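You operate a simulated robot arm through the tools that you are given. There is no shell and no other tool. Be economical: measure what you need, move in short steps, check, and stop when the job is done.

Carry out the task below with a simulated two-armed robot. There is one attempt and no reset: what you move stays moved.

## Task
On the top of the bottling bench, fold the blue cloth in half.

It is judged by the outcome, as a careful person would: the job done as asked, and still so three seconds after it is handed in. It fails if anything else is knocked over, pushed out of place, dropped, spilled or broken. Flat cloth is picked up by pressing the open fingertips on it (5 to 10 N) and closing them slowly along it; thin cloth reads only 2 to 8 mm in the jaws.

## Robot
Two 7-joint arms with two-finger parallel grippers on one trunk, on a base that drives. Base frame: it is fixed to the floor where the robot stands at the start and does not move with it; the origin is under the middle of the robot, x ahead of it, y to its left, z up; the surface under the hand at the start is at about z = 0.88. Lengths are in m, angles in degrees, forces in N, time in s.
The left shoulder is at the start at [0.05, 0.209, 1.196], the right one opposite. With the tool pointing down near the work surface each hand reaches from about 0.28 to 0.92 m from the robot's upright axis, wherever it stands, measured 20 degrees to its own side. Places, roughly: top of the bottling bench [0.7, 0.2, 0.9]. Payload 4.4 kg a hand.
The TCP of each hand is the grasp point between the finger pads, 0.023 m short of the fingertips. In the tool frame z runs along the fingers and y along their closing line. The gripper opens to 0.094 m. The fingers are 0.038 m wide and 0.01 m thick; the gripper's body (0.054 by 0.096 m) begins 0.039 m behind the TCP.
Orientation is told as [roll, pitch, yaw] about the base's x, y, z axes, in that order, counted from this pose: with the fingers straight down and closing along the base's y, the tool's x points along the base's -x, its y along +y and its z along -z.

## Interface
- The arms move only by the tool send_rows. It takes "left_motion", "right_motion" or both (then of equal length, played together; a hand with none holds still); each is a list of rows, each a list of 7 numbers: the turn, a rotation vector about the tool's x, y, z in units of 4 degrees (1.0 is 4 degrees), then the shift along the tool's x, y, z in units of 20 mm (1.0 is 20 mm), then the closure, from 0 (fully open) to 1 (shut). In form: [[rx, ry, rz, tx, ty, tz, hand], ...]. A call has 1 to 12 rows; each row shifts and turns the commanded pose from where the row before left it, along the tool's axes as they then stand. A call with a number of a shift or a turn outside -1 to 1 is refused whole. Rows are played at 5 a second. More than 0.05 m and 8.6 degrees between two rows, or a gripper value outside its range, and nothing of the call is played. A pose out of reach is approached as far as the arm can. The call stops where the force on the tool passes 40 N (or 10 N more than at its start, if that is more) or the arm is blocked; 0.2 s more then pass. Each finger travels about 0.108 m/s and halts on what it meets, pressing with about 22 N; the grip force reading is that of the motor and also rises with nothing between the fingers. The clock runs only during rows and for 0.2 s after the last one: add rows that do not move to give the fingers time. The reply holds the time, the measured pose of the TCP, the force on the tool along the base axes, the opening and the grip force, in the units named above and with some noise, with the torque about the TCP (base axes, N m) and any sound that the robot's microphone picked up.
- Cameras (640 x 400 px; columns grow to the right, rows downward): "scene" is now at [0.1583, 0.0175, 1.3509]; the picture's right is [0.28, -0.96, 0.00], its down [-0.63, -0.19, -0.76] and it looks along [0.73, 0.22, -0.65] (base axes); focal length 278 px, centre (320, 200). "left" rides on the left gripper at [0.086, -0.016, -0.074] in its tool frame; the picture's right is [0.18, 0.98, 0.00], its down [-0.58, 0.11, -0.81] and it looks along [-0.79, 0.15, 0.59] (tool axes); focal length 243 px, centre (320, 200). "right" rides on the right gripper at [0.086, 0.016, -0.074] in its tool frame; the picture's right is [-0.18, 0.98, 0.00], its down [-0.58, -0.11, -0.81] and it looks along [-0.79, -0.15, 0.59] (tool axes); focal length 243 px, centre (320, 200). There is no depth. A picture from a camera that has moved, and an enlarged one, comes with that camera's place and axes in the base frame and with its lens. The place of the scene camera against the robot may be out by one fixed shift of up to 0.018 m in any direction.
- get_image(camera): a new picture of that camera. No time passes.
- slide_trunk(by): slides the trunk up (or, below 0, down) by that many m; the arms and the scene camera ride with it, the base frame stays. It gives what a move gives, with no picture.
- roll_base(legs): drives the robot by 1 to 6 legs, each [ahead, left, turn to the left] in m, m and degrees, along the robot's own axes; the way and the turn of a leg run together, so that a leg with both is an arc; at most 1.5 m and 180 degrees a leg. The arms and the cameras ride along, it lands a little off, and it stops where it bumps. It gives what a move gives.
- turn_head(pan, tilt): turns the head with the scene camera to pan (to the left, within 80 degrees either way) and tilt (down, from -29 to 69), counted from straight ahead of the robot. It gives what a move gives.
- zoom(camera, box): a new picture of the part [left, top, right, bottom] of that camera's present view, enlarged. No time passes.
- finish_job(): hands the job in; it is judged then, once.

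Work in short steps. Places have to be worked out from the pictures, the camera data and where the tool is seen: move nearer, look again, correct. Check each grasp and each placing, and mend what went wrong. You have 120 turns and 92 pictures in all, those below and enlarged ones among them. Open the grippers and draw the arms clear of the work before you hand the job in, unless the task says otherwise; then end with one line.

The tools are called after "Request:" by a JSON object that holds its "name" and its "arguments". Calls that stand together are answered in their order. send_rows: Moves the arms, as the interface text tells. Its arguments: {"type":"object","properties":{"left_motion":{"type":"array","items":{"type":"array","items":{"type":"number"}}},"right_motion":{"type":"array","items":{"type":"array","items":{"type":"number"}}}},"required":[]} The other tools are called the same way: slide_trunk (by) slides the trunk up or down; roll_base (legs) drives the base; turn_head (pan, tilt) turns the head that bears the scene camera; get_image (camera) takes a picture; zoom (camera, box) takes an enlarged picture of a part of a camera's view; finish_job () hands the job in.

At the start:

```text
clock: 0.0
left_position: [0.4073, 0.307, 1.1007]
left_tool_rot: [-0.1, 0.1, 0.0]
left_wrist_force: [0.3, 0.3, 0.3]
left_moment: [-0.01, 0.01, -0.02]
left_grip_width: 0.0943
left_gripper_force: 0.1
right_position: [0.4975, -0.1177, 1.1045]
right_tool_rot: [0.0, 0.0, 0.0]
right_wrist_force: [-0.9, 1.0, 0.1]
right_moment: [-0.02, -0.01, -0.02]
right_grip_width: 0.0937
right_gripper_force: 0.0
trunk travel left (down, up): [-0.275, 0.288]
robot x, y, heading: [-0.0004, -0.0012, -0.0]
head pan, tilt: [16.5, 40.8]
```

scene: 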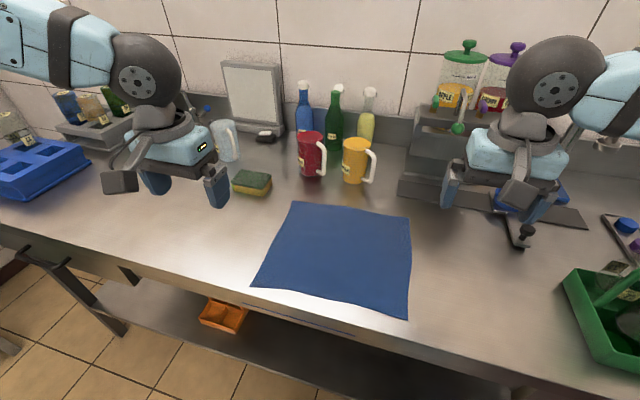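
right: 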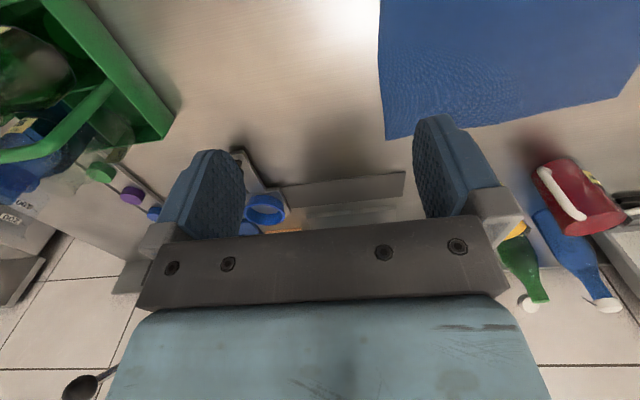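
left: 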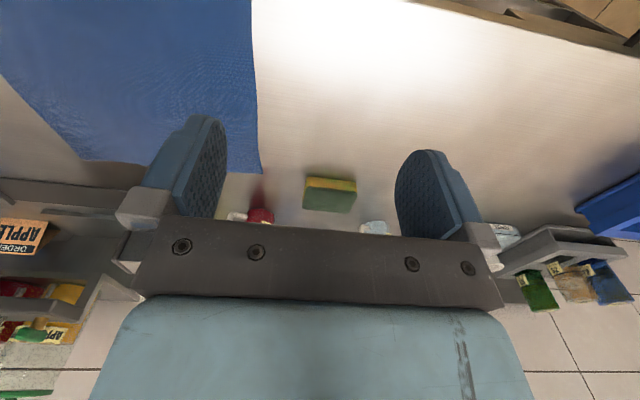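

The cloth lies at about x 0.41–0.69, y −0.06–0.24. I'll grip the two near corners and fold them to the far edge, so first I hover both hands above those corners and look.

Request:
{"name": "send_rows", "arguments": {"left_motion": [[0, 0, 0, -0.14, -0.73, 0.94, 0.45], [0, 0, 0, -0.14, -0.73, 0.94, 0.45], [0, 0, 0, -0.14, -0.73, 0.94, 0.45], [0, 0, 0, -0.14, -0.73, 0.94, 0.45], [0, 0, 0, -0.14, -0.73, 0.94, 0.45], [0, 0, 0, -0.14, -0.73, 0.94, 0.45], [0, 0, 0, -0.14, -0.73, 0.94, 0.45], [0, 0, 0, -0.14, -0.73, 0.94, 0.45], [0, 0, 0, 0, 0, 0, 0.45]], "right_motion": [[0, 0, 0, 0.31, 0.56, 0.94, 0.45], [0, 0, 0, 0.31, 0.56, 0.94, 0.45], [0, 0, 0, 0.31, 0.56, 0.94, 0.45], [0, 0, 0, 0.31, 0.56, 0.94, 0.45], [0, 0, 0, 0.31, 0.56, 0.94, 0.45], [0, 0, 0, 0.31, 0.56, 0.94, 0.45], [0, 0, 0, 0.31, 0.56, 0.94, 0.45], [0, 0, 0, 0.31, 0.56, 0.94, 0.45], [0, 0, 0, 0, 0, 0, 0.45]]}}

Request:
{"name": "get_image", "arguments": {"camera": "scene"}}

Request:
{"name": "get_image", "arguments": {"camera": "left"}}

Request:
{"name": "get_image", "arguments": {"camera": "right"}}

```text
clock: 2.0
left_position: [0.4319, 0.1915, 0.9509]
left_tool_rot: [0.0, -0.1, 0.0]
left_wrist_force: [0.0, 0.2, -0.2]
left_moment: [0.02, -0.02, -0.01]
left_grip_width: 0.0517
left_gripper_force: 0.0
right_position: [0.447, -0.0266, 0.9556]
right_tool_rot: [-0.1, -0.2, -0.1]
right_wrist_force: [0.5, 0.5, 0.8]
right_moment: [-0.01, -0.03, -0.02]
right_grip_width: 0.0517
right_gripper_force: 0.1
trunk travel left (down, up): [-0.275, 0.288]
robot x, y, heading: [0.0016, -0.0025, 0.4]
head pan, tilt: [16.5, 40.8]
```

```text
88 pictures are left
camera scene: at [0.1575, 0.0172, 1.3511], right [0.28, -0.96, 0.0], down [-0.63, -0.19, -0.76], along [0.73, 0.22, -0.65], focal length 278 px, centre (320, 200)
```

scene: 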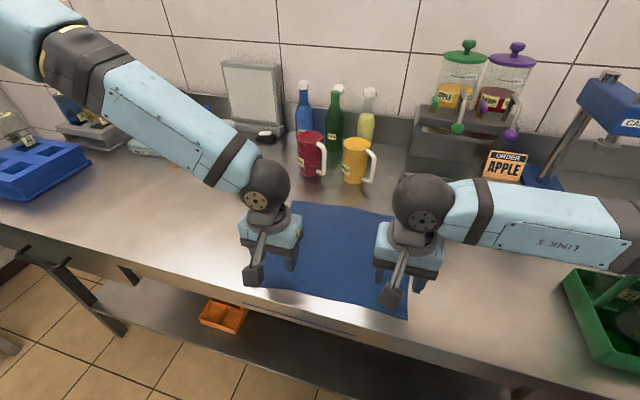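

```text
87 pictures are left
camera left: at [0.3437, 0.176, 1.0243], right [-0.18, 0.98, 0.0], down [0.58, 0.11, 0.81], along [0.79, 0.15, -0.59], focal length 243 px, centre (320, 200)
```

left: 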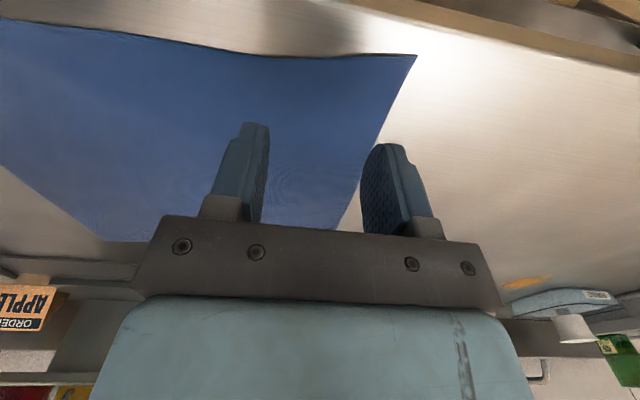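

```text
86 pictures are left
camera right: at [0.3606, -0.0102, 1.0325], right [0.18, 0.98, 0.0], down [0.58, -0.11, 0.81], along [0.79, -0.15, -0.59], focal length 243 px, centre (320, 200)
```

right: 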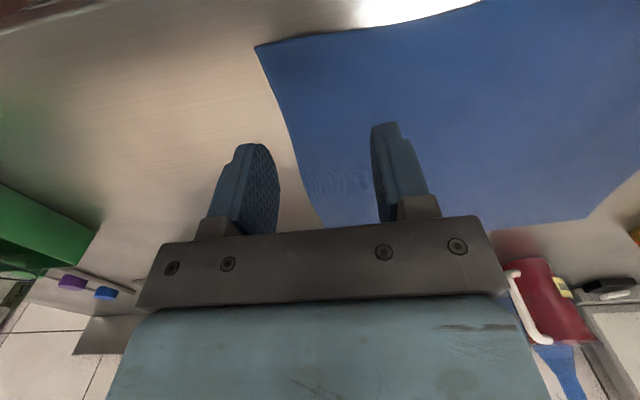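

From the wrist cameras the near corners are at about (0.396, 0.240) and (0.413, −0.058). I shift inward slightly, narrow the fingers and come down to just above the cloth.

Request:
{"name": "send_rows", "arguments": {"left_motion": [[0, 0, 0, 0.35, 0.3, 0.6, 0.6], [0, 0, 0, 0.35, 0.28, 0.6, 0.6], [0, 0, 0, 0, 0, 0.8, 0.6], [0, 0, 0, 0, 0, 0, 0.6]], "right_motion": [[0, 0, 0, 0.3, 0.14, 0.7, 0.6], [0, 0, 0, 0.3, 0.14, 0.7, 0.6], [0, 0, 0, 0, 0, 0.85, 0.6], [0, 0, 0, 0, 0, 0, 0.6]]}}

Request:
{"name": "get_image", "arguments": {"camera": "left"}}

Request:
{"name": "get_image", "arguments": {"camera": "right"}}

```text
clock: 3.0
left_position: [0.4158, 0.2038, 0.9108]
left_tool_rot: [-0.1, 0.0, -0.1]
left_wrist_force: [-0.7, -1.2, -0.2]
left_moment: [-0.04, 0.0, 0.03]
left_grip_width: 0.0378
left_gripper_force: 0.0
right_position: [0.4342, -0.02, 0.9088]
right_tool_rot: [0.0, -0.1, -0.1]
right_wrist_force: [0.7, 0.3, -0.6]
right_moment: [-0.03, 0.01, 0.03]
right_grip_width: 0.0377
right_gripper_force: 0.2
trunk travel left (down, up): [-0.275, 0.288]
robot x, y, heading: [-0.0014, 0.0009, 0.0]
head pan, tilt: [16.5, 40.8]
```

```text
85 pictures are left
camera left: at [0.3292, 0.1874, 0.9843], right [-0.18, 0.98, 0.0], down [0.58, 0.11, 0.81], along [0.79, 0.15, -0.59], focal length 243 px, centre (320, 200)
```

left: 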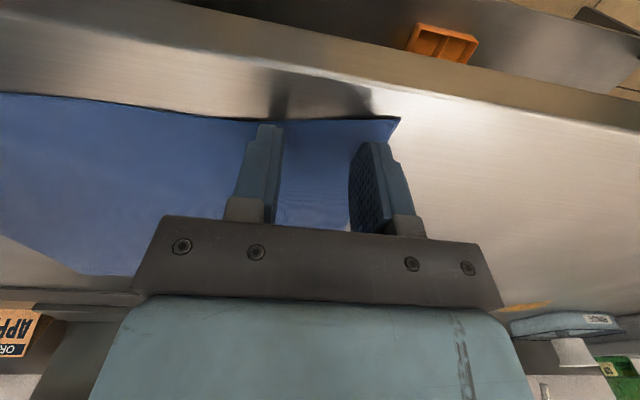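

```text
84 pictures are left
camera right: at [0.3463, -0.0044, 0.9843], right [0.18, 0.98, 0.0], down [0.58, -0.11, 0.81], along [0.79, -0.15, -0.59], focal length 243 px, centre (320, 200)
```

right: 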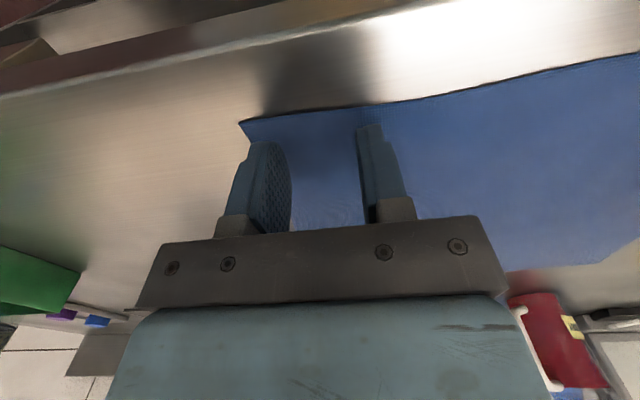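

Both finger pairs stand just inside the corners. Now I lower a few millimetres at a time, watching the force.

Request:
{"name": "send_rows", "arguments": {"left_motion": [[0, 0, 0, 0, 0, 0.15, 0.6], [0, 0, 0, 0, 0, 0.15, 0.6], [0, 0, 0, 0, 0, 0, 0.6]], "right_motion": [[0, 0, 0, 0, 0, 0.1, 0.6], [0, 0, 0, 0, 0, 0.1, 0.6], [0, 0, 0, 0, 0, 0, 0.6]]}}

```text
clock: 3.8
left_position: [0.4164, 0.2024, 0.9046]
left_tool_rot: [0.0, -0.1, 0.1]
left_wrist_force: [0.7, -0.5, 3.3]
left_moment: [0.05, 0.01, -0.03]
left_grip_width: 0.0375
left_gripper_force: 0.0
right_position: [0.4335, -0.0192, 0.905]
right_tool_rot: [0.0, -0.1, 0.0]
right_wrist_force: [0.0, 0.0, 0.4]
right_moment: [-0.01, 0.0, -0.02]
right_grip_width: 0.0377
right_gripper_force: 0.0
trunk travel left (down, up): [-0.275, 0.288]
robot x, y, heading: [-0.0001, 0.003, 0.0]
head pan, tilt: [16.5, 40.8]
```

Left just touches (3.3 N), right is about a millimetre above; I go a little lower on both.

Request:
{"name": "send_rows", "arguments": {"left_motion": [[0, 0, 0, 0, 0, 0.08, 0.6], [0, 0, 0, 0, 0, 0, 0.6]], "right_motion": [[0, 0, 0, 0, 0, 0.12, 0.6], [0, 0, 0, 0, 0, 0, 0.6]]}}

```text
clock: 4.4
left_position: [0.415, 0.2042, 0.9044]
left_tool_rot: [-0.1, -0.2, -0.1]
left_wrist_force: [4.1, -1.1, 15.3]
left_moment: [0.24, 0.03, -0.09]
left_grip_width: 0.0375
left_gripper_force: 0.0
right_position: [0.434, -0.0213, 0.9047]
right_tool_rot: [0.0, -0.2, 0.0]
right_wrist_force: [1.1, 2.7, 7.7]
right_moment: [-0.04, 0.04, 0.01]
right_grip_width: 0.0376
right_gripper_force: 0.0
trunk travel left (down, up): [-0.275, 0.288]
robot x, y, heading: [-0.0011, -0.0021, -0.1]
head pan, tilt: [16.5, 40.8]
```

Right is at 8 N, left at 15 N, so I ease the left by about a millimetre and close both slowly.

Request:
{"name": "send_rows", "arguments": {"left_motion": [[0, 0, 0, 0, 0, -0.045, 0.6], [0, 0, 0, 0, 0, 0, 0.64], [0, 0, 0, 0, 0, 0, 0.68], [0, 0, 0, 0, 0, 0, 0.72], [0, 0, 0, 0, 0, 0, 0.76], [0, 0, 0, 0, 0, 0, 0.8], [0, 0, 0, 0, 0, 0, 0.84], [0, 0, 0, 0, 0, 0, 0.88], [0, 0, 0, 0, 0, 0, 0.92], [0, 0, 0, 0, 0, 0, 0.96], [0, 0, 0, 0, 0, 0, 1], [0, 0, 0, 0, 0, 0, 1]], "right_motion": [[0, 0, 0, 0, 0, 0, 0.6], [0, 0, 0, 0, 0, 0, 0.64], [0, 0, 0, 0, 0, 0, 0.68], [0, 0, 0, 0, 0, 0, 0.72], [0, 0, 0, 0, 0, 0, 0.76], [0, 0, 0, 0, 0, 0, 0.8], [0, 0, 0, 0, 0, 0, 0.84], [0, 0, 0, 0, 0, 0, 0.88], [0, 0, 0, 0, 0, 0, 0.92], [0, 0, 0, 0, 0, 0, 0.96], [0, 0, 0, 0, 0, 0, 1], [0, 0, 0, 0, 0, 0, 1]]}}

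Request:
{"name": "get_image", "arguments": {"camera": "left"}}

Request:
{"name": "get_image", "arguments": {"camera": "right"}}

```text
clock: 6.6
left_position: [0.4161, 0.2031, 0.9045]
left_tool_rot: [0.0, -0.1, 0.0]
left_wrist_force: [-0.9, -0.4, 4.3]
left_moment: [0.01, 0.09, 0.01]
left_grip_width: 0.0
left_gripper_force: 21.7
right_position: [0.4344, -0.0217, 0.9044]
right_tool_rot: [0.1, -0.2, 0.0]
right_wrist_force: [-2.7, 0.4, 15.1]
right_moment: [-0.12, 0.2, -0.02]
right_grip_width: 0.0068
right_gripper_force: 22.5
trunk travel left (down, up): [-0.275, 0.288]
robot x, y, heading: [-0.002, 0.0008, 0.2]
head pan, tilt: [16.5, 40.8]
stopped in row 11 (right hand): the force on the tool passed its limit at 40 N (the readings are from after the stop); the commanded pose is now the measured one
```

```text
83 pictures are left
camera left: at [0.3288, 0.1864, 0.9783], right [-0.18, 0.98, 0.0], down [0.58, 0.11, 0.81], along [0.79, 0.15, -0.59], focal length 243 px, centre (320, 200)
```

left: 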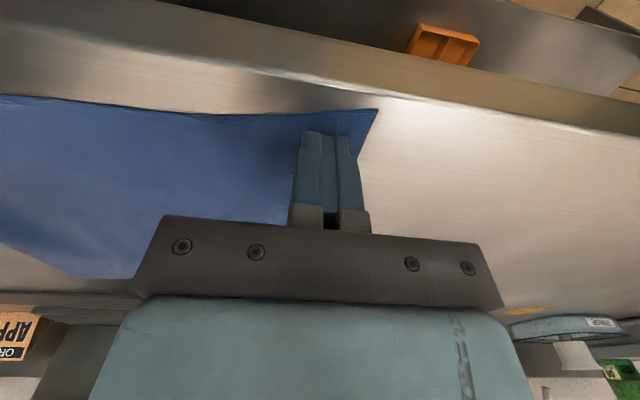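

```text
82 pictures are left
camera right: at [0.3475, -0.0053, 0.9798], right [0.18, 0.98, 0.0], down [0.58, -0.11, 0.81], along [0.79, -0.15, -0.59], focal length 243 px, centre (320, 200)
```

right: 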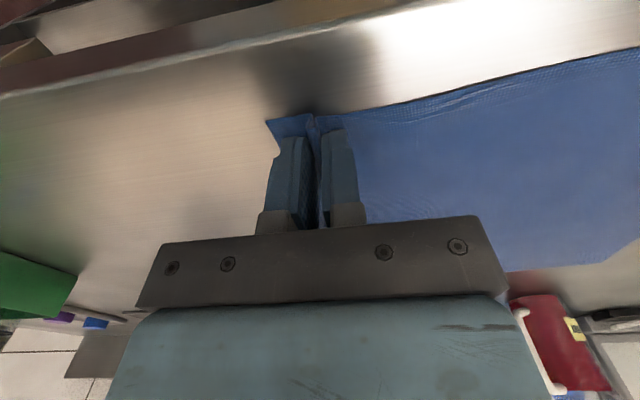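

The right holds cloth (6.8 mm); the left slid off (0 mm). I lift the left a bit, reopen, shift it inward, and press again a little harder.

Request:
{"name": "send_rows", "arguments": {"left_motion": [[0, 0, 0, 0, 0, -0.4, 1], [0, 0, 0, 0, 0, 0, 0.6], [0, 0, 0, -0.05, -0.5, 0, 0.6], [0, 0, 0, 0, 0, 0.2, 0.6], [0, 0, 0, 0, 0, 0.2, 0.6], [0, 0, 0, 0, 0, 0.04, 0.6], [0, 0, 0, 0, 0, 0, 0.6]]}}

Request:
{"name": "get_image", "arguments": {"camera": "left"}}

```text
clock: 8.2
left_position: [0.416, 0.1975, 0.9093]
left_tool_rot: [-0.2, 0.0, 0.0]
left_wrist_force: [0.2, -0.1, -0.2]
left_moment: [-0.02, 0.0, 0.01]
left_grip_width: 0.0375
left_gripper_force: 0.1
left hand out of reach, approached as far as the arm can: row 5
right_position: [0.4351, -0.0204, 0.9038]
right_tool_rot: [0.2, -0.2, 0.0]
right_wrist_force: [1.3, -0.1, 28.3]
right_moment: [-0.12, 0.24, 0.01]
right_grip_width: 0.0069
right_gripper_force: 22.7
trunk travel left (down, up): [-0.275, 0.288]
robot x, y, heading: [0.0041, -0.0044, -0.2]
head pan, tilt: [16.5, 40.8]
```

```text
81 pictures are left
camera left: at [0.329, 0.1816, 0.9823], right [-0.18, 0.98, 0.0], down [0.58, 0.11, 0.81], along [0.79, 0.15, -0.59], focal length 243 px, centre (320, 200)
```

left: 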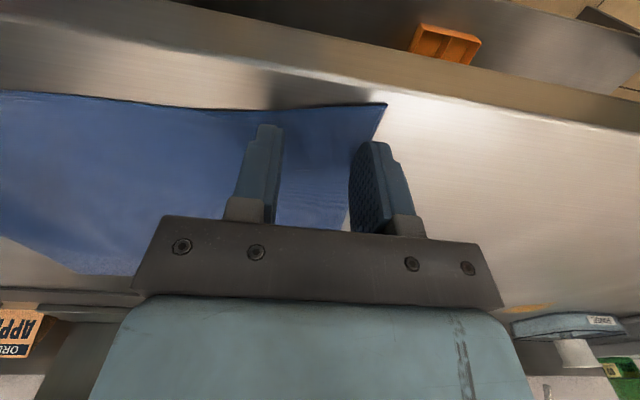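

The left outer finger sits right on the cloth's edge, and didn't get all the way down. I ease the right hand up 2 mm, shift the left 9 mm inward and step down.

Request:
{"name": "send_rows", "arguments": {"left_motion": [[0, 0, 0, -0.1, -0.45, 0, 0.6], [0, 0, 0, 0, 0, 0.1, 0.6], [0, 0, 0, 0, 0, 0.12, 0.6], [0, 0, 0, 0, 0, 0, 0.6]], "right_motion": [[0, 0, 0, 0, 0, -0.15, 1], [0, 0, 0, 0, 0, 0, 1], [0, 0, 0, 0, 0, 0, 1], [0, 0, 0, 0, 0, 0, 1]]}}

```text
clock: 9.2
left_position: [0.4179, 0.1976, 0.9093]
left_tool_rot: [0.1, 0.0, 0.0]
left_wrist_force: [-0.2, -0.1, -0.6]
left_moment: [0.0, -0.02, -0.02]
left_grip_width: 0.0373
left_gripper_force: 0.1
left hand out of reach, approached as far as the arm can: row 1, 3
right_position: [0.4339, -0.0225, 0.9056]
right_tool_rot: [0.0, -0.1, 0.0]
right_wrist_force: [-0.2, 0.3, -1.1]
right_moment: [0.01, -0.04, -0.01]
right_grip_width: 0.0064
right_gripper_force: 22.1
trunk travel left (down, up): [-0.275, 0.288]
robot x, y, heading: [-0.0016, 0.0004, 0.1]
head pan, tilt: [16.5, 40.8]
```

The left arm seems stuck in its posture there. I lift it 40 mm, move it inward and forward, and come down again.

Request:
{"name": "send_rows", "arguments": {"left_motion": [[0, 0, 0, 0, 0, -1, 0.6], [0, 0, 0, 0, 0, -1, 0.6], [0, 0, 0, -0.1, -0.45, 0, 0.6], [0, 0, 0, 0, 0, 0.5, 0.6], [0, 0, 0, 0, 0, 0.5, 0.6], [0, 0, 0, 0, 0, 0.5, 0.6], [0, 0, 0, 0, 0, 0.4, 0.6], [0, 0, 0, 0, 0, 0, 0.6]]}}

Request:
{"name": "get_image", "arguments": {"camera": "scene"}}

```text
clock: 11.0
left_position: [0.4193, 0.1932, 0.9139]
left_tool_rot: [0.0, 0.0, -0.1]
left_wrist_force: [0.3, -0.3, 0.3]
left_moment: [0.01, 0.03, 0.02]
left_grip_width: 0.0376
left_gripper_force: 0.0
left hand out of reach, approached as far as the arm can: row 7
right_position: [0.4349, -0.0227, 0.9059]
right_tool_rot: [0.0, -0.1, 0.1]
right_wrist_force: [0.2, 0.0, 0.4]
right_moment: [0.0, -0.02, -0.02]
right_grip_width: 0.0069
right_gripper_force: 22.1
trunk travel left (down, up): [-0.275, 0.288]
robot x, y, heading: [0.0014, 0.0017, 0.1]
head pan, tilt: [16.5, 40.8]
```

```text
80 pictures are left
camera scene: at [0.1583, 0.0174, 1.3509], right [0.28, -0.96, 0.0], down [-0.63, -0.19, -0.76], along [0.73, 0.22, -0.65], focal length 278 px, centre (320, 200)
```

scene: 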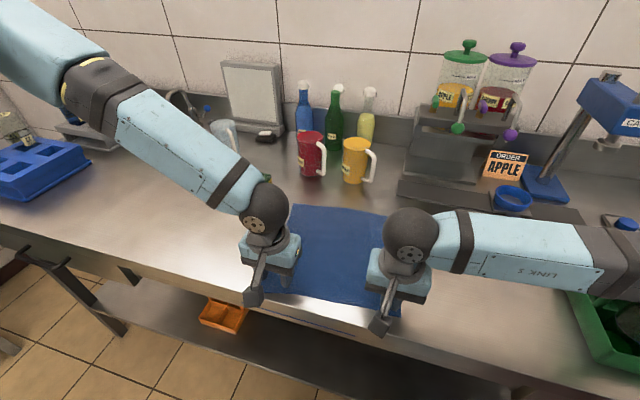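

The left arm hits a joint limit at this pose. I test whether a little yaw frees it: turn 12° and try lowering and shifting inward.

Request:
{"name": "send_rows", "arguments": {"left_motion": [[0, 0, 1, 0, 0, 0, 0.6], [0, 0, 1, 0, 0, 0, 0.6], [0, 0, 1, 0, 0, 0, 0.6], [0, 0, 0, 0, -0.2, 0.15, 0.6], [0, 0, 0, 0, 0, 0.15, 0.6], [0, 0, 0, 0, 0, 0, 0.6]]}}

```text
clock: 12.4
left_position: [0.4185, 0.1935, 0.9129]
left_tool_rot: [-0.1, 0.0, -12.0]
left_wrist_force: [-1.0, -0.1, 1.1]
left_moment: [0.03, 0.03, 0.03]
left_grip_width: 0.0378
left_gripper_force: 0.1
left hand out of reach, approached as far as the arm can: row 4
right_position: [0.4358, -0.0206, 0.9059]
right_tool_rot: [0.0, -0.1, 0.1]
right_wrist_force: [0.0, -0.5, -0.3]
right_moment: [-0.03, 0.0, 0.01]
right_grip_width: 0.0067
right_gripper_force: 22.7
trunk travel left (down, up): [-0.275, 0.288]
robot x, y, heading: [0.0027, -0.0038, 0.1]
head pan, tilt: [16.5, 40.8]
```

Yaw isn't the cause; the wrist is too bent with the forearm so flat. I let the right corner go, undo the yaw, and raise the trunk 0.12 m so both forearms slope more steeply.

Request:
{"name": "send_rows", "arguments": {"left_motion": [[0, 0, -1, 0, 0, -0.5, 0.6], [0, 0, -1, 0, 0, -0.5, 0.6], [0, 0, -1, 0, 0, 0, 0.6], [0, 0, 0, 0, 0, 0, 0.6], [0, 0, 0, 0, 0, 0, 0.6], [0, 0, 0, 0, 0, 0, 0.6]], "right_motion": [[0, 0, 0, 0, 0, 0, 0.9], [0, 0, 0, 0, 0, 0, 0.75], [0, 0, 0, 0, 0, 0, 0.6], [0, 0, 0, 0, 0, 0, 0.6], [0, 0, 0, 0, 0, -0.5, 0.6], [0, 0, 0, 0, 0, -0.5, 0.6]]}}

Request:
{"name": "slide_trunk", "arguments": {"by": 0.12}}

Request:
{"name": "get_image", "arguments": {"camera": "left"}}

Request:
{"name": "get_image", "arguments": {"camera": "right"}}

```text
clock: 13.8
left_position: [0.4204, 0.1932, 0.9329]
left_tool_rot: [0.1, 0.0, -0.1]
left_wrist_force: [-0.6, 0.0, 0.3]
left_moment: [0.0, -0.04, -0.01]
left_grip_width: 0.0377
left_gripper_force: 0.2
right_position: [0.434, -0.0213, 0.9258]
right_tool_rot: [0.0, -0.1, 0.0]
right_wrist_force: [0.2, -0.6, -0.1]
right_moment: [0.01, 0.0, 0.03]
right_grip_width: 0.0375
right_gripper_force: 0.0
trunk travel left (down, up): [-0.275, 0.288]
robot x, y, heading: [-0.0031, -0.0007, 0.0]
head pan, tilt: [16.5, 40.8]
```

```text
clock: 15.3
left_position: [0.4191, 0.193, 1.0531]
left_tool_rot: [0.1, 0.1, 0.0]
left_wrist_force: [0.7, 0.2, -0.2]
left_moment: [-0.03, 0.01, 0.0]
left_grip_width: 0.0373
left_gripper_force: 0.0
right_position: [0.4358, -0.0226, 1.0456]
right_tool_rot: [0.0, 0.1, 0.0]
right_wrist_force: [0.4, -0.8, 0.1]
right_moment: [0.0, 0.0, 0.02]
right_grip_width: 0.0376
right_gripper_force: 0.1
trunk travel left (down, up): [-0.395, 0.168]
robot x, y, heading: [-0.0014, -0.0026, -0.1]
head pan, tilt: [16.5, 40.8]
```

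```text
79 pictures are left
camera left: at [0.3327, 0.1774, 1.127], right [-0.18, 0.98, 0.0], down [0.58, 0.11, 0.81], along [0.79, 0.15, -0.59], focal length 243 px, centre (320, 200)
```

left: 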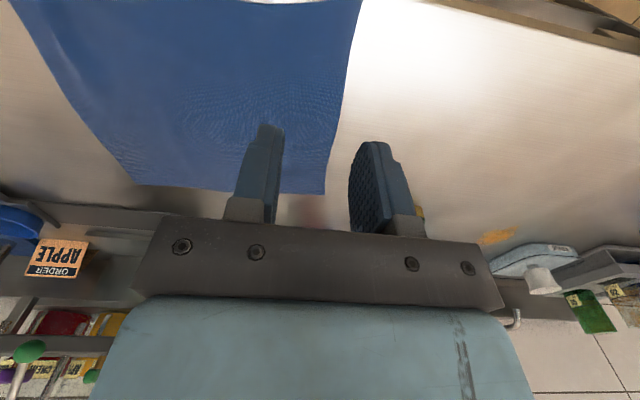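

```text
78 pictures are left
camera right: at [0.3481, -0.0057, 1.1211], right [0.18, 0.98, 0.0], down [0.58, -0.11, 0.81], along [0.79, -0.15, -0.59], focal length 243 px, centre (320, 200)
```

right: 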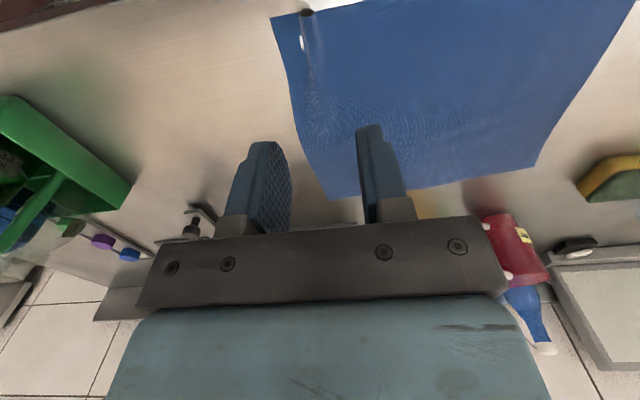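

The cloth is essentially flat and in place, with a small pinch ridge at the right corner. I descend again with the trunk higher.

Request:
{"name": "send_rows", "arguments": {"left_motion": [[0, 0, 0, 0.05, -0.1, 1, 0.6], [0, 0, 0, 0, 0, 1, 0.6], [0, 0, 0, 0, 0, 1, 0.6], [0, 0, 0, 0, 0, 1, 0.6], [0, 0, 0, 0, 0, 1, 0.6], [0, 0, 0, 0, 0, 1, 0.6], [0, 0, 0, 0, 0, 1, 0.6], [0, 0, 0, 0, 0, 0, 0.6]], "right_motion": [[0, 0, 0, 0, 0, 1, 0.6], [0, 0, 0, 0, 0, 1, 0.6], [0, 0, 0, 0, 0, 1, 0.6], [0, 0, 0, 0, 0, 1, 0.6], [0, 0, 0, 0, 0, 1, 0.6], [0, 0, 0, 0, 0, 1, 0.6], [0, 0, 0, 0, 0, 0.5, 0.6], [0, 0, 0, 0, 0, 0, 0.6]]}}

Request:
{"name": "get_image", "arguments": {"camera": "left"}}

Request:
{"name": "get_image", "arguments": {"camera": "right"}}

```text
clock: 17.1
left_position: [0.4128, 0.2515, 0.9738]
left_tool_rot: [0.0, 0.1, -0.1]
left_wrist_force: [-0.4, 0.3, -0.3]
left_moment: [-0.01, -0.02, -0.02]
left_grip_width: 0.0377
left_gripper_force: 0.1
left hand out of reach, approached as far as the arm can: row 2, 3, 4, 5, 6, 7
right_position: [0.4374, -0.022, 0.9146]
right_tool_rot: [-0.1, -0.1, 0.0]
right_wrist_force: [-0.3, -0.2, -0.6]
right_moment: [0.0, 0.0, 0.02]
right_grip_width: 0.0375
right_gripper_force: 0.1
trunk travel left (down, up): [-0.395, 0.168]
robot x, y, heading: [-0.0028, -0.0004, -0.2]
head pan, tilt: [16.5, 40.8]
```

```text
77 pictures are left
camera left: at [0.3261, 0.2349, 1.0476], right [-0.18, 0.98, 0.0], down [0.58, 0.11, 0.81], along [0.79, 0.15, -0.59], focal length 243 px, centre (320, 200)
```

left: 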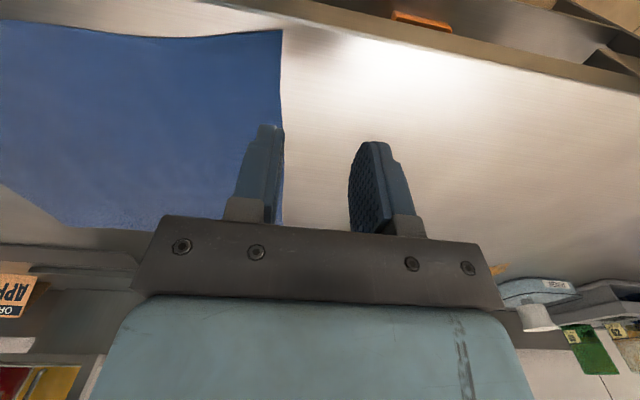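

```text
76 pictures are left
camera right: at [0.3486, -0.0061, 0.9905], right [0.18, 0.98, 0.0], down [0.58, -0.11, 0.81], along [0.79, -0.15, -0.59], focal length 243 px, centre (320, 200)
```

right: 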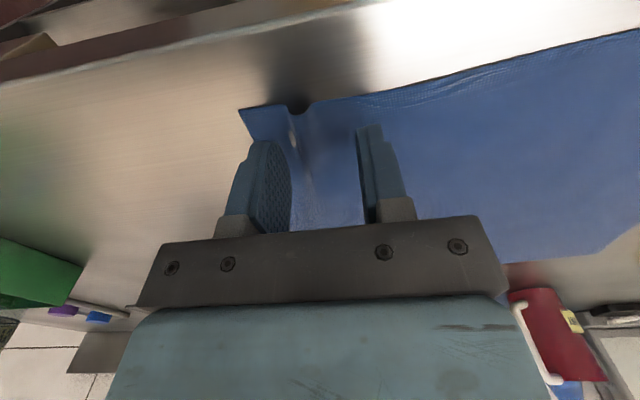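

Raising made it worse, so the limit goes the other way. I lift both hands and lower the trunk to 0.08 m below its starting height.

Request:
{"name": "send_rows", "arguments": {"left_motion": [[0, 0, 0, 0, 0, -1, 0.6], [0, 0, 0, 0, 0, -1, 0.6], [0, 0, 0, 0, 0, -1, 0.6], [0, 0, 0, 0, 0, -1, 0.6], [0, 0, 0, 0, 0, -1, 0.6], [0, 0, 0, 0, 0, -1, 0.6], [0, 0, 0, -0.05, -0.5, -1, 0.6], [0, 0, 0, -0.05, -0.5, -1, 0.6], [0, 0, 0, -0.05, -0.5, -1, 0.6], [0, 0, 0, -0.05, -0.5, 0, 0.6], [0, 0, 0, 0, -0.5, 0, 0.6], [0, 0, 0, 0, -0.5, 0, 0.6]], "right_motion": [[0, 0, 0, 0, 0, -1, 0.6], [0, 0, 0, 0, 0, -1, 0.6], [0, 0, 0, 0, 0, -1, 0.6], [0, 0, 0, 0, 0, -1, 0.6], [0, 0, 0, 0, 0, -1, 0.6], [0, 0, 0, 0, 0, -1, 0.6], [0, 0, 0, 0, 0, -1, 0.6], [0, 0, 0, 0, 0, -1, 0.6], [0, 0, 0, 0, 0, -1, 0.6], [0, 0, 0, 0, 0, -1, 0.6], [0, 0, 0, 0, 0, -1, 0.6], [0, 0, 0, 0, 0, -1, 0.6]]}}

```text
clock: 19.7
left_position: [0.4155, 0.1891, 1.1511]
left_tool_rot: [0.0, 0.0, 0.1]
left_wrist_force: [0.3, -0.2, 0.3]
left_moment: [0.0, 0.01, 0.0]
left_grip_width: 0.0377
left_gripper_force: 0.1
right_position: [0.4355, -0.0219, 1.1555]
right_tool_rot: [0.1, 0.0, 0.0]
right_wrist_force: [0.3, 0.0, 0.2]
right_moment: [-0.02, -0.01, 0.01]
right_grip_width: 0.0375
right_gripper_force: 0.1
trunk travel left (down, up): [-0.395, 0.168]
robot x, y, heading: [0.0015, -0.0023, -0.1]
head pan, tilt: [16.5, 40.8]
```

Both hands are high and over their corners; now the trunk goes down 0.20 m, leaving the fingers about 5 cm above the cloth.

Request:
{"name": "slide_trunk", "arguments": {"by": -0.2}}

Request:
{"name": "send_rows", "arguments": {"left_motion": [[0, 0, 0, 0, 0, 0.6, 0.6], [0, 0, 0, 0, 0, 0.6, 0.6], [0, 0, 0, 0, 0, 0.6, 0.6], [0, 0, 0, 0, 0, 0, 0.6]], "right_motion": [[0, 0, 0, 0, 0, 0.6, 0.6], [0, 0, 0, 0, 0, 0.6, 0.6], [0, 0, 0, 0, 0, 0.6, 0.6], [0, 0, 0, 0, 0, 0, 0.6]]}}

Request:
{"name": "get_image", "arguments": {"camera": "left"}}

```text
clock: 21.9
left_position: [0.4154, 0.1891, 0.9522]
left_tool_rot: [0.0, 0.1, 0.1]
left_wrist_force: [-0.2, 0.0, -0.6]
left_moment: [0.02, 0.0, 0.01]
left_grip_width: 0.0378
left_gripper_force: 0.0
right_position: [0.4356, -0.0216, 0.9562]
right_tool_rot: [0.0, 0.0, 0.1]
right_wrist_force: [0.3, -0.3, -0.9]
right_moment: [0.0, 0.0, -0.02]
right_grip_width: 0.0375
right_gripper_force: 0.1
trunk travel left (down, up): [-0.195, 0.368]
robot x, y, heading: [-0.006, 0.0017, -0.2]
head pan, tilt: [16.5, 40.8]
```

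```text
clock: 22.9
left_position: [0.4071, 0.1979, 0.9212]
left_tool_rot: [-0.8, -0.7, 0.0]
left_wrist_force: [-0.2, 1.5, -1.0]
left_moment: [0.02, -0.04, -0.02]
left_grip_width: 0.0376
left_gripper_force: 0.1
right_position: [0.4332, -0.0147, 0.9381]
right_tool_rot: [-0.5, -2.5, 0.0]
right_wrist_force: [-0.6, -0.2, 0.5]
right_moment: [0.01, -0.01, -0.01]
right_grip_width: 0.0374
right_gripper_force: 0.0
trunk travel left (down, up): [-0.195, 0.368]
robot x, y, heading: [0.0006, -0.0012, -0.2]
head pan, tilt: [16.5, 40.8]
```

```text
75 pictures are left
camera left: at [0.3186, 0.1823, 0.9942], right [-0.18, 0.98, -0.02], down [0.57, 0.12, 0.81], along [0.8, 0.14, -0.58], focal length 243 px, centre (320, 200)
```

left: 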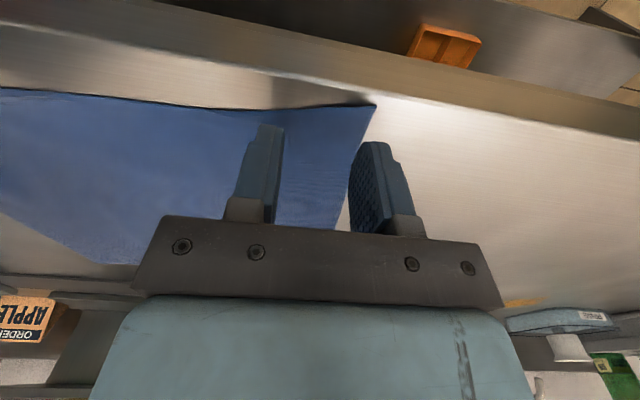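

Both hands now lag with a small tilt, as if something blocks the arms, so I check the scene before moving on.

Request:
{"name": "get_image", "arguments": {"camera": "scene"}}

```text
74 pictures are left
camera scene: at [0.1449, 0.0305, 1.2744], right [0.28, -0.96, 0.02], down [-0.62, -0.2, -0.76], along [0.73, 0.21, -0.65], focal length 278 px, centre (320, 200)
```

scene: 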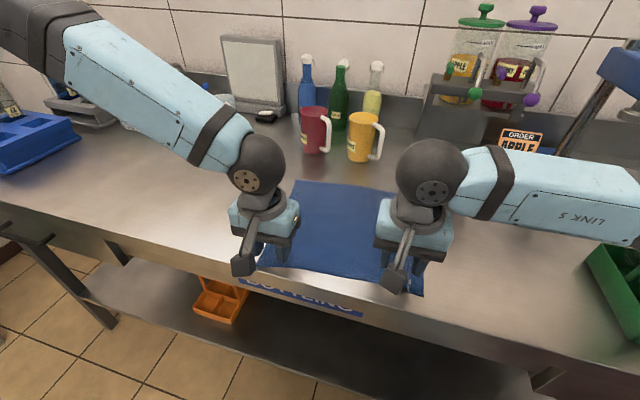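

The head camera is tipped slightly: the right arm is probably leaning on something to the right. I raise the trunk back by 0.08 m at once and look right.

Request:
{"name": "slide_trunk", "arguments": {"by": 0.08}}

Request:
{"name": "turn_head", "arguments": {"pan": -35, "tilt": 45}}

Request:
{"name": "get_image", "arguments": {"camera": "scene"}}

```text
clock: 24.1
left_position: [0.415, 0.19, 0.9966]
left_tool_rot: [0.0, 0.0, -0.1]
left_wrist_force: [0.5, -0.4, 0.1]
left_moment: [-0.01, 0.03, -0.03]
left_grip_width: 0.0376
left_gripper_force: 0.0
right_position: [0.4342, -0.0226, 0.9996]
right_tool_rot: [0.0, 0.0, 0.0]
right_wrist_force: [0.0, 0.1, -0.2]
right_moment: [0.02, -0.02, -0.01]
right_grip_width: 0.0375
right_gripper_force: 0.1
trunk travel left (down, up): [-0.275, 0.288]
robot x, y, heading: [-0.0016, 0.0009, -0.1]
head pan, tilt: [16.5, 40.8]
```

```text
clock: 25.2
left_position: [0.4144, 0.1889, 0.9963]
left_tool_rot: [0.0, 0.0, 0.0]
left_wrist_force: [0.0, 0.3, 0.4]
left_moment: [0.01, -0.01, 0.0]
left_grip_width: 0.0378
left_gripper_force: 0.0
right_position: [0.4357, -0.0212, 0.9995]
right_tool_rot: [0.0, 0.0, 0.1]
right_wrist_force: [0.6, 0.4, -0.7]
right_moment: [-0.02, 0.0, 0.01]
right_grip_width: 0.0374
right_gripper_force: 0.0
trunk travel left (down, up): [-0.275, 0.288]
robot x, y, heading: [0.0026, -0.0003, 0.0]
head pan, tilt: [-35.0, 45.0]
```

```text
73 pictures are left
camera scene: at [0.144, -0.0532, 1.3448], right [-0.57, -0.82, 0.0], down [-0.58, 0.41, -0.71], along [0.58, -0.41, -0.71], focal length 278 px, centre (320, 200)
```

scene: 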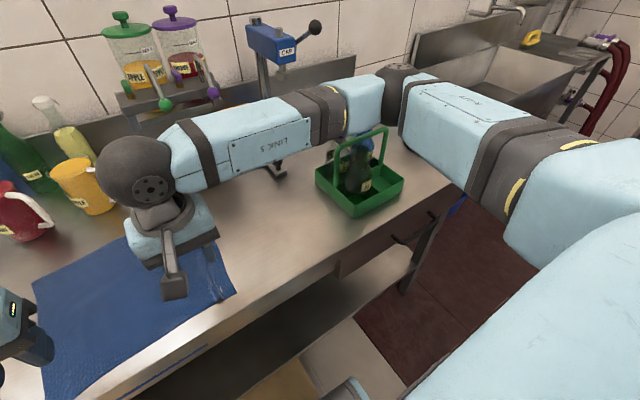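

The right elbow hangs just above the green bottle crate's handle, so low arm postures there are unsafe. I raise the trunk well clear first, then drive back and left to be centred on the cloth with elbows drawn in.

Request:
{"name": "slide_trunk", "arguments": {"by": 0.2}}

Request:
{"name": "get_image", "arguments": {"camera": "scene"}}

```text
clock: 27.4
left_position: [0.414, 0.1898, 1.1959]
left_tool_rot: [0.0, 0.0, 0.0]
left_wrist_force: [-0.1, 0.1, 0.5]
left_moment: [0.01, 0.03, 0.0]
left_grip_width: 0.0376
left_gripper_force: 0.1
right_position: [0.4358, -0.0213, 1.2003]
right_tool_rot: [0.0, 0.1, 0.1]
right_wrist_force: [-0.7, -0.4, -0.7]
right_moment: [-0.01, 0.02, 0.02]
right_grip_width: 0.0376
right_gripper_force: 0.1
trunk travel left (down, up): [-0.475, 0.088]
robot x, y, heading: [-0.0004, 0.0008, -0.2]
head pan, tilt: [-35.0, 45.0]
```

```text
72 pictures are left
camera scene: at [0.1441, -0.0532, 1.5448], right [-0.57, -0.82, 0.0], down [-0.58, 0.41, -0.71], along [0.58, -0.41, -0.71], focal length 278 px, centre (320, 200)
```

scene: 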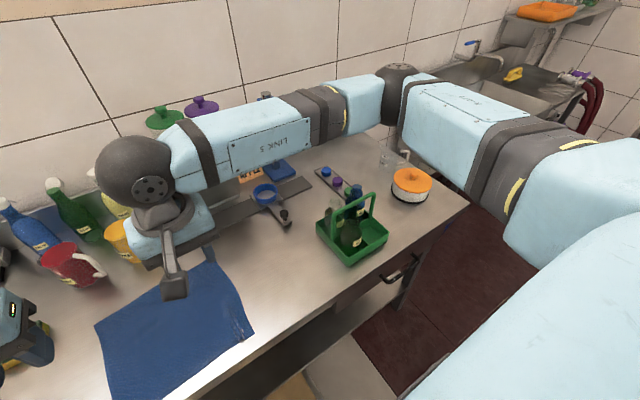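

With the arm up I can see a crate, a row of small bottles and an orange-topped container near where the elbow was. I zoom in to check that they are upright.

Request:
{"name": "zoom", "arguments": {"camera": "scene", "box": [240, 120, 480, 280]}}

```text
2.50 times, centred on (360, 200) of scene
camera zoom: at [0.1441, -0.0532, 1.5448], right [-0.57, -0.82, 0.0], down [-0.58, 0.41, -0.71], along [0.58, -0.41, -0.71], focal length 696 px, centre (220, 200)
```

zoom: 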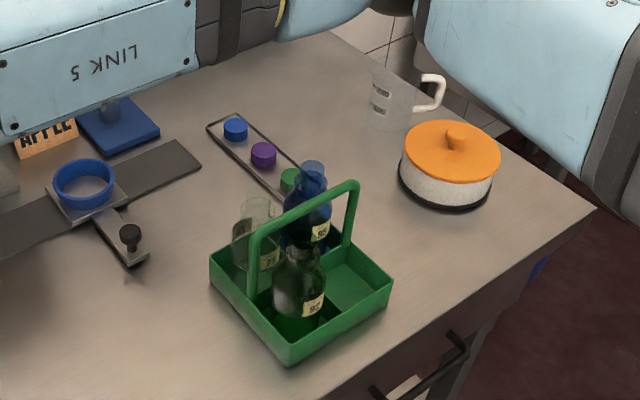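

Everything there is upright and in place. Now I drive back 0.12 m and left 0.10 m with the arms high.

Request:
{"name": "roll_base", "arguments": {"legs": [[-0.12, 0, 0], [0, 0.1, 0]]}}

Request:
{"name": "turn_head", "arguments": {"pan": 0, "tilt": 45}}

Request:
{"name": "get_image", "arguments": {"camera": "scene"}}

```text
clock: 29.8
left_position: [0.298, 0.2854, 1.1957]
left_tool_rot: [0.0, 0.0, 0.2]
left_wrist_force: [0.1, 0.1, 0.3]
left_moment: [0.04, 0.03, -0.03]
left_grip_width: 0.0374
left_gripper_force: 0.0
right_position: [0.3181, 0.0751, 1.201]
right_tool_rot: [0.1, -0.1, 0.0]
right_wrist_force: [0.0, -1.2, -0.3]
right_moment: [-0.01, 0.0, -0.01]
right_grip_width: 0.0375
right_gripper_force: 0.1
trunk travel left (down, up): [-0.475, 0.088]
robot x, y, heading: [-0.1177, 0.0933, -0.2]
head pan, tilt: [-35.0, 45.0]
```

```text
clock: 30.8
left_position: [0.2981, 0.285, 1.1967]
left_tool_rot: [0.0, 0.0, 0.0]
left_wrist_force: [-0.2, 0.1, -0.7]
left_moment: [-0.01, -0.02, 0.02]
left_grip_width: 0.0377
left_gripper_force: 0.1
right_position: [0.3181, 0.0752, 1.2003]
right_tool_rot: [0.0, -0.2, 0.0]
right_wrist_force: [-0.4, -0.3, 0.2]
right_moment: [-0.02, -0.01, -0.02]
right_grip_width: 0.0374
right_gripper_force: 0.1
trunk travel left (down, up): [-0.475, 0.088]
robot x, y, heading: [-0.1182, 0.0988, 0.3]
head pan, tilt: [0.0, 45.0]
```

```text
70 pictures are left
camera scene: at [0.0413, 0.0898, 1.5448], right [0.0, -1.0, 0.0], down [-0.71, 0.0, -0.71], along [0.71, 0.0, -0.71], focal length 278 px, centre (320, 200)
```

scene: 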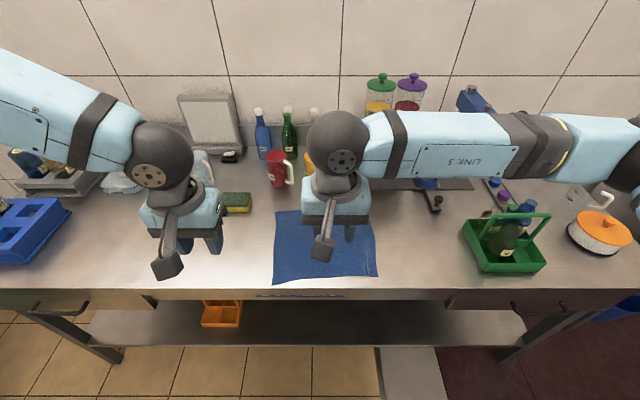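

Everything is in order. I bring both hands forward over the near corners at safe height.

Request:
{"name": "send_rows", "arguments": {"left_motion": [[0, 0, 0, -0.74, -0.59, 0, 0.6], [0, 0, 0, -0.74, -0.59, 0, 0.6], [0, 0, 0, -0.74, -0.59, 0, 0.6], [0, 0, 0, -0.74, -0.59, 0, 0.6], [0, 0, 0, -0.74, -0.59, 0, 0.6], [0, 0, 0, -0.74, -0.59, 0, 0.6], [0, 0, 0, -0.74, -0.59, 0, 0.6], [0, 0, 0, -0.74, -0.59, 0, 0.6], [0, 0, 0, 0, 0, 0, 0.6]], "right_motion": [[0, 0, 0, -0.73, -0.61, 0, 0.6], [0, 0, 0, -0.73, -0.61, 0, 0.6], [0, 0, 0, -0.73, -0.61, 0, 0.6], [0, 0, 0, -0.73, -0.61, 0, 0.6], [0, 0, 0, -0.73, -0.61, 0, 0.6], [0, 0, 0, -0.73, -0.61, 0, 0.6], [0, 0, 0, -0.73, -0.61, 0, 0.6], [0, 0, 0, -0.73, -0.61, 0, 0.6], [0, 0, 0, 0, 0, 0, 0.6]]}}

Request:
{"name": "slide_trunk", "arguments": {"by": -0.1}}

Request:
{"name": "get_image", "arguments": {"camera": "scene"}}

```text
clock: 32.8
left_position: [0.3976, 0.2483, 1.2217]
left_tool_rot: [0.0, 0.0, 0.2]
left_wrist_force: [0.2, 0.3, 0.6]
left_moment: [-0.01, -0.03, -0.03]
left_grip_width: 0.0374
left_gripper_force: 0.0
left hand out of reach, approached as far as the arm can: row 4, 5, 6, 7, 8
right_position: [0.4377, -0.0218, 1.2]
right_tool_rot: [-0.1, -0.1, -0.1]
right_wrist_force: [-0.3, 0.0, -0.6]
right_moment: [0.01, 0.02, 0.0]
right_grip_width: 0.0379
right_gripper_force: 0.0
trunk travel left (down, up): [-0.475, 0.088]
robot x, y, heading: [-0.1146, 0.0958, 0.1]
head pan, tilt: [0.0, 45.0]
```

```text
clock: 34.1
left_position: [0.398, 0.2499, 1.123]
left_tool_rot: [-0.1, 0.0, 0.1]
left_wrist_force: [0.6, 0.2, 0.3]
left_moment: [-0.01, -0.03, -0.01]
left_grip_width: 0.0375
left_gripper_force: 0.0
right_position: [0.4366, -0.0228, 1.1014]
right_tool_rot: [0.1, 0.0, 0.0]
right_wrist_force: [0.4, 0.2, 0.6]
right_moment: [0.01, 0.01, 0.02]
right_grip_width: 0.0377
right_gripper_force: 0.1
trunk travel left (down, up): [-0.375, 0.188]
robot x, y, heading: [-0.1167, 0.0967, 0.4]
head pan, tilt: [0.0, 45.0]
```

```text
69 pictures are left
camera scene: at [0.041, 0.0902, 1.4449], right [0.0, -1.0, 0.0], down [-0.71, 0.0, -0.71], along [0.71, 0.0, -0.71], focal length 278 px, centre (320, 200)
```

scene: 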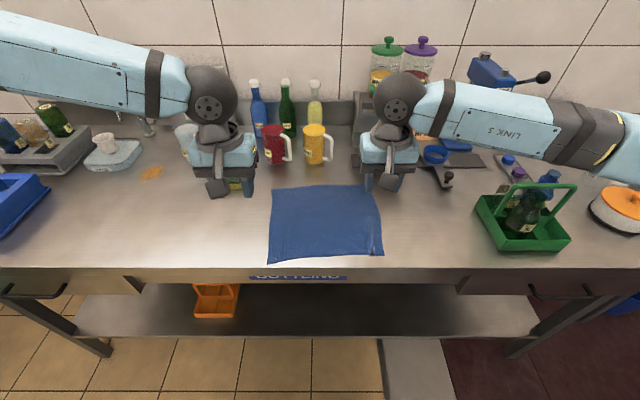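

The left arm keeps hitting a limit when going inward. I look at its whole posture.

Request:
{"name": "turn_head", "arguments": {"pan": 50, "tilt": 35}}

Request:
{"name": "get_image", "arguments": {"camera": "scene"}}

```text
clock: 35.3
left_position: [0.3995, 0.2486, 1.1227]
left_tool_rot: [0.0, 0.1, 0.2]
left_wrist_force: [-0.5, -0.1, 0.0]
left_moment: [-0.03, -0.03, 0.03]
left_grip_width: 0.0374
left_gripper_force: 0.0
right_position: [0.4369, -0.0219, 1.1]
right_tool_rot: [0.0, -0.1, 0.0]
right_wrist_force: [0.8, 0.5, 0.6]
right_moment: [-0.03, -0.01, 0.01]
right_grip_width: 0.0375
right_gripper_force: 0.0
trunk travel left (down, up): [-0.375, 0.188]
robot x, y, heading: [-0.1196, 0.0973, 0.3]
head pan, tilt: [50.0, 35.0]
```

```text
68 pictures are left
camera scene: at [0.0166, 0.1576, 1.4596], right [0.77, -0.64, 0.0], down [-0.37, -0.44, -0.82], along [0.53, 0.63, -0.57], focal length 278 px, centre (320, 200)
```

scene: 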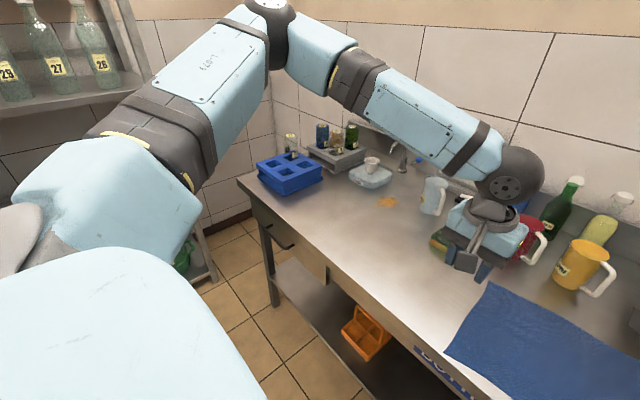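

The left elbow is folded high and runs out of range going inward; hands work best about 20° to their own side. Turning the robot 15° to the right about the cloth puts the left corner at ~21° for the left hand while swinging the right arm away from the crate; I raise first, then turn.

Request:
{"name": "slide_trunk", "arguments": {"by": 0.1}}

Request:
{"name": "roll_base", "arguments": {"legs": [[0.02, 0.035, 0], [0, 0, -15]]}}

Request:
{"name": "turn_head", "arguments": {"pan": 5, "tilt": 45}}

Request:
{"name": "get_image", "arguments": {"camera": "scene"}}

```text
clock: 36.6
left_position: [0.3994, 0.2488, 1.2216]
left_tool_rot: [0.0, -0.1, 0.0]
left_wrist_force: [0.1, -0.1, -0.7]
left_moment: [-0.03, -0.02, 0.0]
left_grip_width: 0.0375
left_gripper_force: 0.1
right_position: [0.4372, -0.0223, 1.1998]
right_tool_rot: [0.0, 0.0, 0.0]
right_wrist_force: [-0.3, -0.1, -0.2]
right_moment: [0.03, 0.0, 0.02]
right_grip_width: 0.0377
right_gripper_force: 0.0
trunk travel left (down, up): [-0.475, 0.088]
robot x, y, heading: [-0.1207, 0.0964, 0.0]
head pan, tilt: [50.0, 35.0]
```

```text
clock: 38.5
left_position: [0.4402, 0.1476, 1.222]
left_tool_rot: [0.0, 0.0, -14.7]
left_wrist_force: [0.9, -0.3, 0.7]
left_moment: [-0.01, 0.0, -0.02]
left_grip_width: 0.0376
left_gripper_force: 0.1
right_position: [0.4083, -0.1228, 1.1998]
right_tool_rot: [-0.1, -0.1, -15.0]
right_wrist_force: [-0.5, -0.2, 0.0]
right_moment: [-0.01, -0.01, -0.01]
right_grip_width: 0.0373
right_gripper_force: 0.1
trunk travel left (down, up): [-0.475, 0.088]
robot x, y, heading: [-0.0985, 0.1344, -14.8]
head pan, tilt: [50.0, 35.0]
```

```text
clock: 39.6
left_position: [0.4399, 0.1479, 1.2224]
left_tool_rot: [0.0, 0.0, -14.9]
left_wrist_force: [-0.6, 0.2, -0.3]
left_moment: [0.01, 0.0, 0.03]
left_grip_width: 0.0376
left_gripper_force: 0.2
right_position: [0.4077, -0.1226, 1.1993]
right_tool_rot: [0.0, -0.2, -14.9]
right_wrist_force: [0.0, -0.4, -0.6]
right_moment: [0.01, -0.01, 0.02]
right_grip_width: 0.0374
right_gripper_force: 0.0
trunk travel left (down, up): [-0.475, 0.088]
robot x, y, heading: [-0.0992, 0.1345, -14.7]
head pan, tilt: [5.0, 45.0]
```

```text
67 pictures are left
camera scene: at [0.0577, 0.0954, 1.5448], right [-0.17, -0.99, 0.0], down [-0.7, 0.12, -0.71], along [0.7, -0.12, -0.71], focal length 278 px, centre (320, 200)
```

scene: 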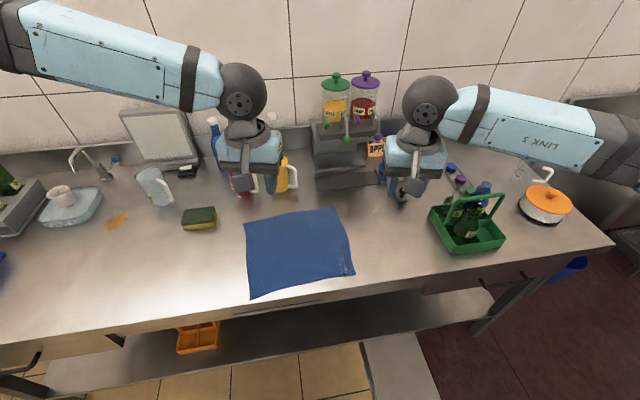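

Scene intact. I square both tools back to yaw 0 and place them over their corners, still high.

Request:
{"name": "send_rows", "arguments": {"left_motion": [[0, 0, -0.93, 0, 0, 0, 0.6], [0, 0, -0.93, 0, 0, 0, 0.6], [0, 0, -0.93, 0, 0, 0, 0.6], [0, 0, -0.93, 0, 0, 0, 0.6], [0, 0, 0, 0.19, 0.35, 0, 0.6], [0, 0, 0, 0.19, 0.35, 0, 0.6], [0, 0, 0, 0.19, 0.35, 0, 0.6], [0, 0, 0, 0.19, 0.35, 0, 0.6], [0, 0, 0, 0.19, 0.35, 0, 0.6], [0, 0, 0, 0.19, 0.35, 0, 0.6], [0, 0, 0, 0, 0, 0, 0.6]], "right_motion": [[0, 0, -0.93, 0, 0, 0, 0.6], [0, 0, -0.93, 0, 0, 0, 0.6], [0, 0, -0.93, 0, 0, 0, 0.6], [0, 0, -0.93, 0, 0, 0, 0.6], [0, 0, 0, -0.225, 0.84, 0, 0.6], [0, 0, 0, -0.225, 0.84, 0, 0.6], [0, 0, 0, -0.225, 0.84, 0, 0.6], [0, 0, 0, -0.225, 0.84, 0, 0.6], [0, 0, 0, -0.225, 0.84, 0, 0.6], [0, 0, 0, -0.225, 0.84, 0, 0.6], [0, 0, 0, 0, 0, 0, 0.6]]}}

Request:
{"name": "slide_trunk", "arguments": {"by": -0.15}}

Request:
{"name": "get_image", "arguments": {"camera": "scene"}}

```text
clock: 42.0
left_position: [0.4177, 0.1903, 1.2242]
left_tool_rot: [0.0, -0.1, 0.0]
left_wrist_force: [-0.7, -1.0, -0.6]
left_moment: [0.01, 0.0, 0.0]
left_grip_width: 0.0376
left_gripper_force: 0.1
right_position: [0.434, -0.0235, 1.1985]
right_tool_rot: [0.1, -0.1, 0.0]
right_wrist_force: [0.4, 0.0, -0.4]
right_moment: [0.01, -0.02, 0.01]
right_grip_width: 0.0375
right_gripper_force: 0.0
trunk travel left (down, up): [-0.475, 0.088]
robot x, y, heading: [-0.0988, 0.1325, -14.6]
head pan, tilt: [5.0, 45.0]
```

```text
clock: 43.8
left_position: [0.417, 0.1897, 1.0738]
left_tool_rot: [-0.2, 0.0, 0.0]
left_wrist_force: [-0.7, 0.2, -0.4]
left_moment: [-0.03, -0.02, 0.04]
left_grip_width: 0.0377
left_gripper_force: 0.1
right_position: [0.4347, -0.0235, 1.0486]
right_tool_rot: [0.0, -0.1, 0.0]
right_wrist_force: [0.2, 0.6, -0.2]
right_moment: [0.0, -0.03, 0.0]
right_grip_width: 0.0377
right_gripper_force: 0.1
trunk travel left (down, up): [-0.325, 0.238]
robot x, y, heading: [-0.1005, 0.133, -14.6]
head pan, tilt: [5.0, 45.0]
```

```text
66 pictures are left
camera scene: at [0.0575, 0.0953, 1.3949], right [-0.17, -0.99, 0.0], down [-0.7, 0.12, -0.71], along [0.7, -0.12, -0.71], focal length 278 px, centre (320, 200)
```

scene: 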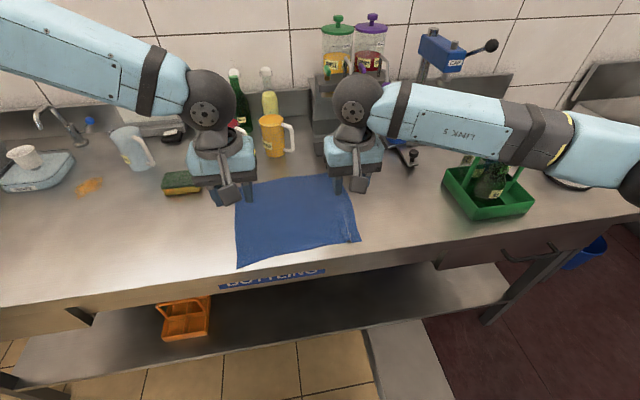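

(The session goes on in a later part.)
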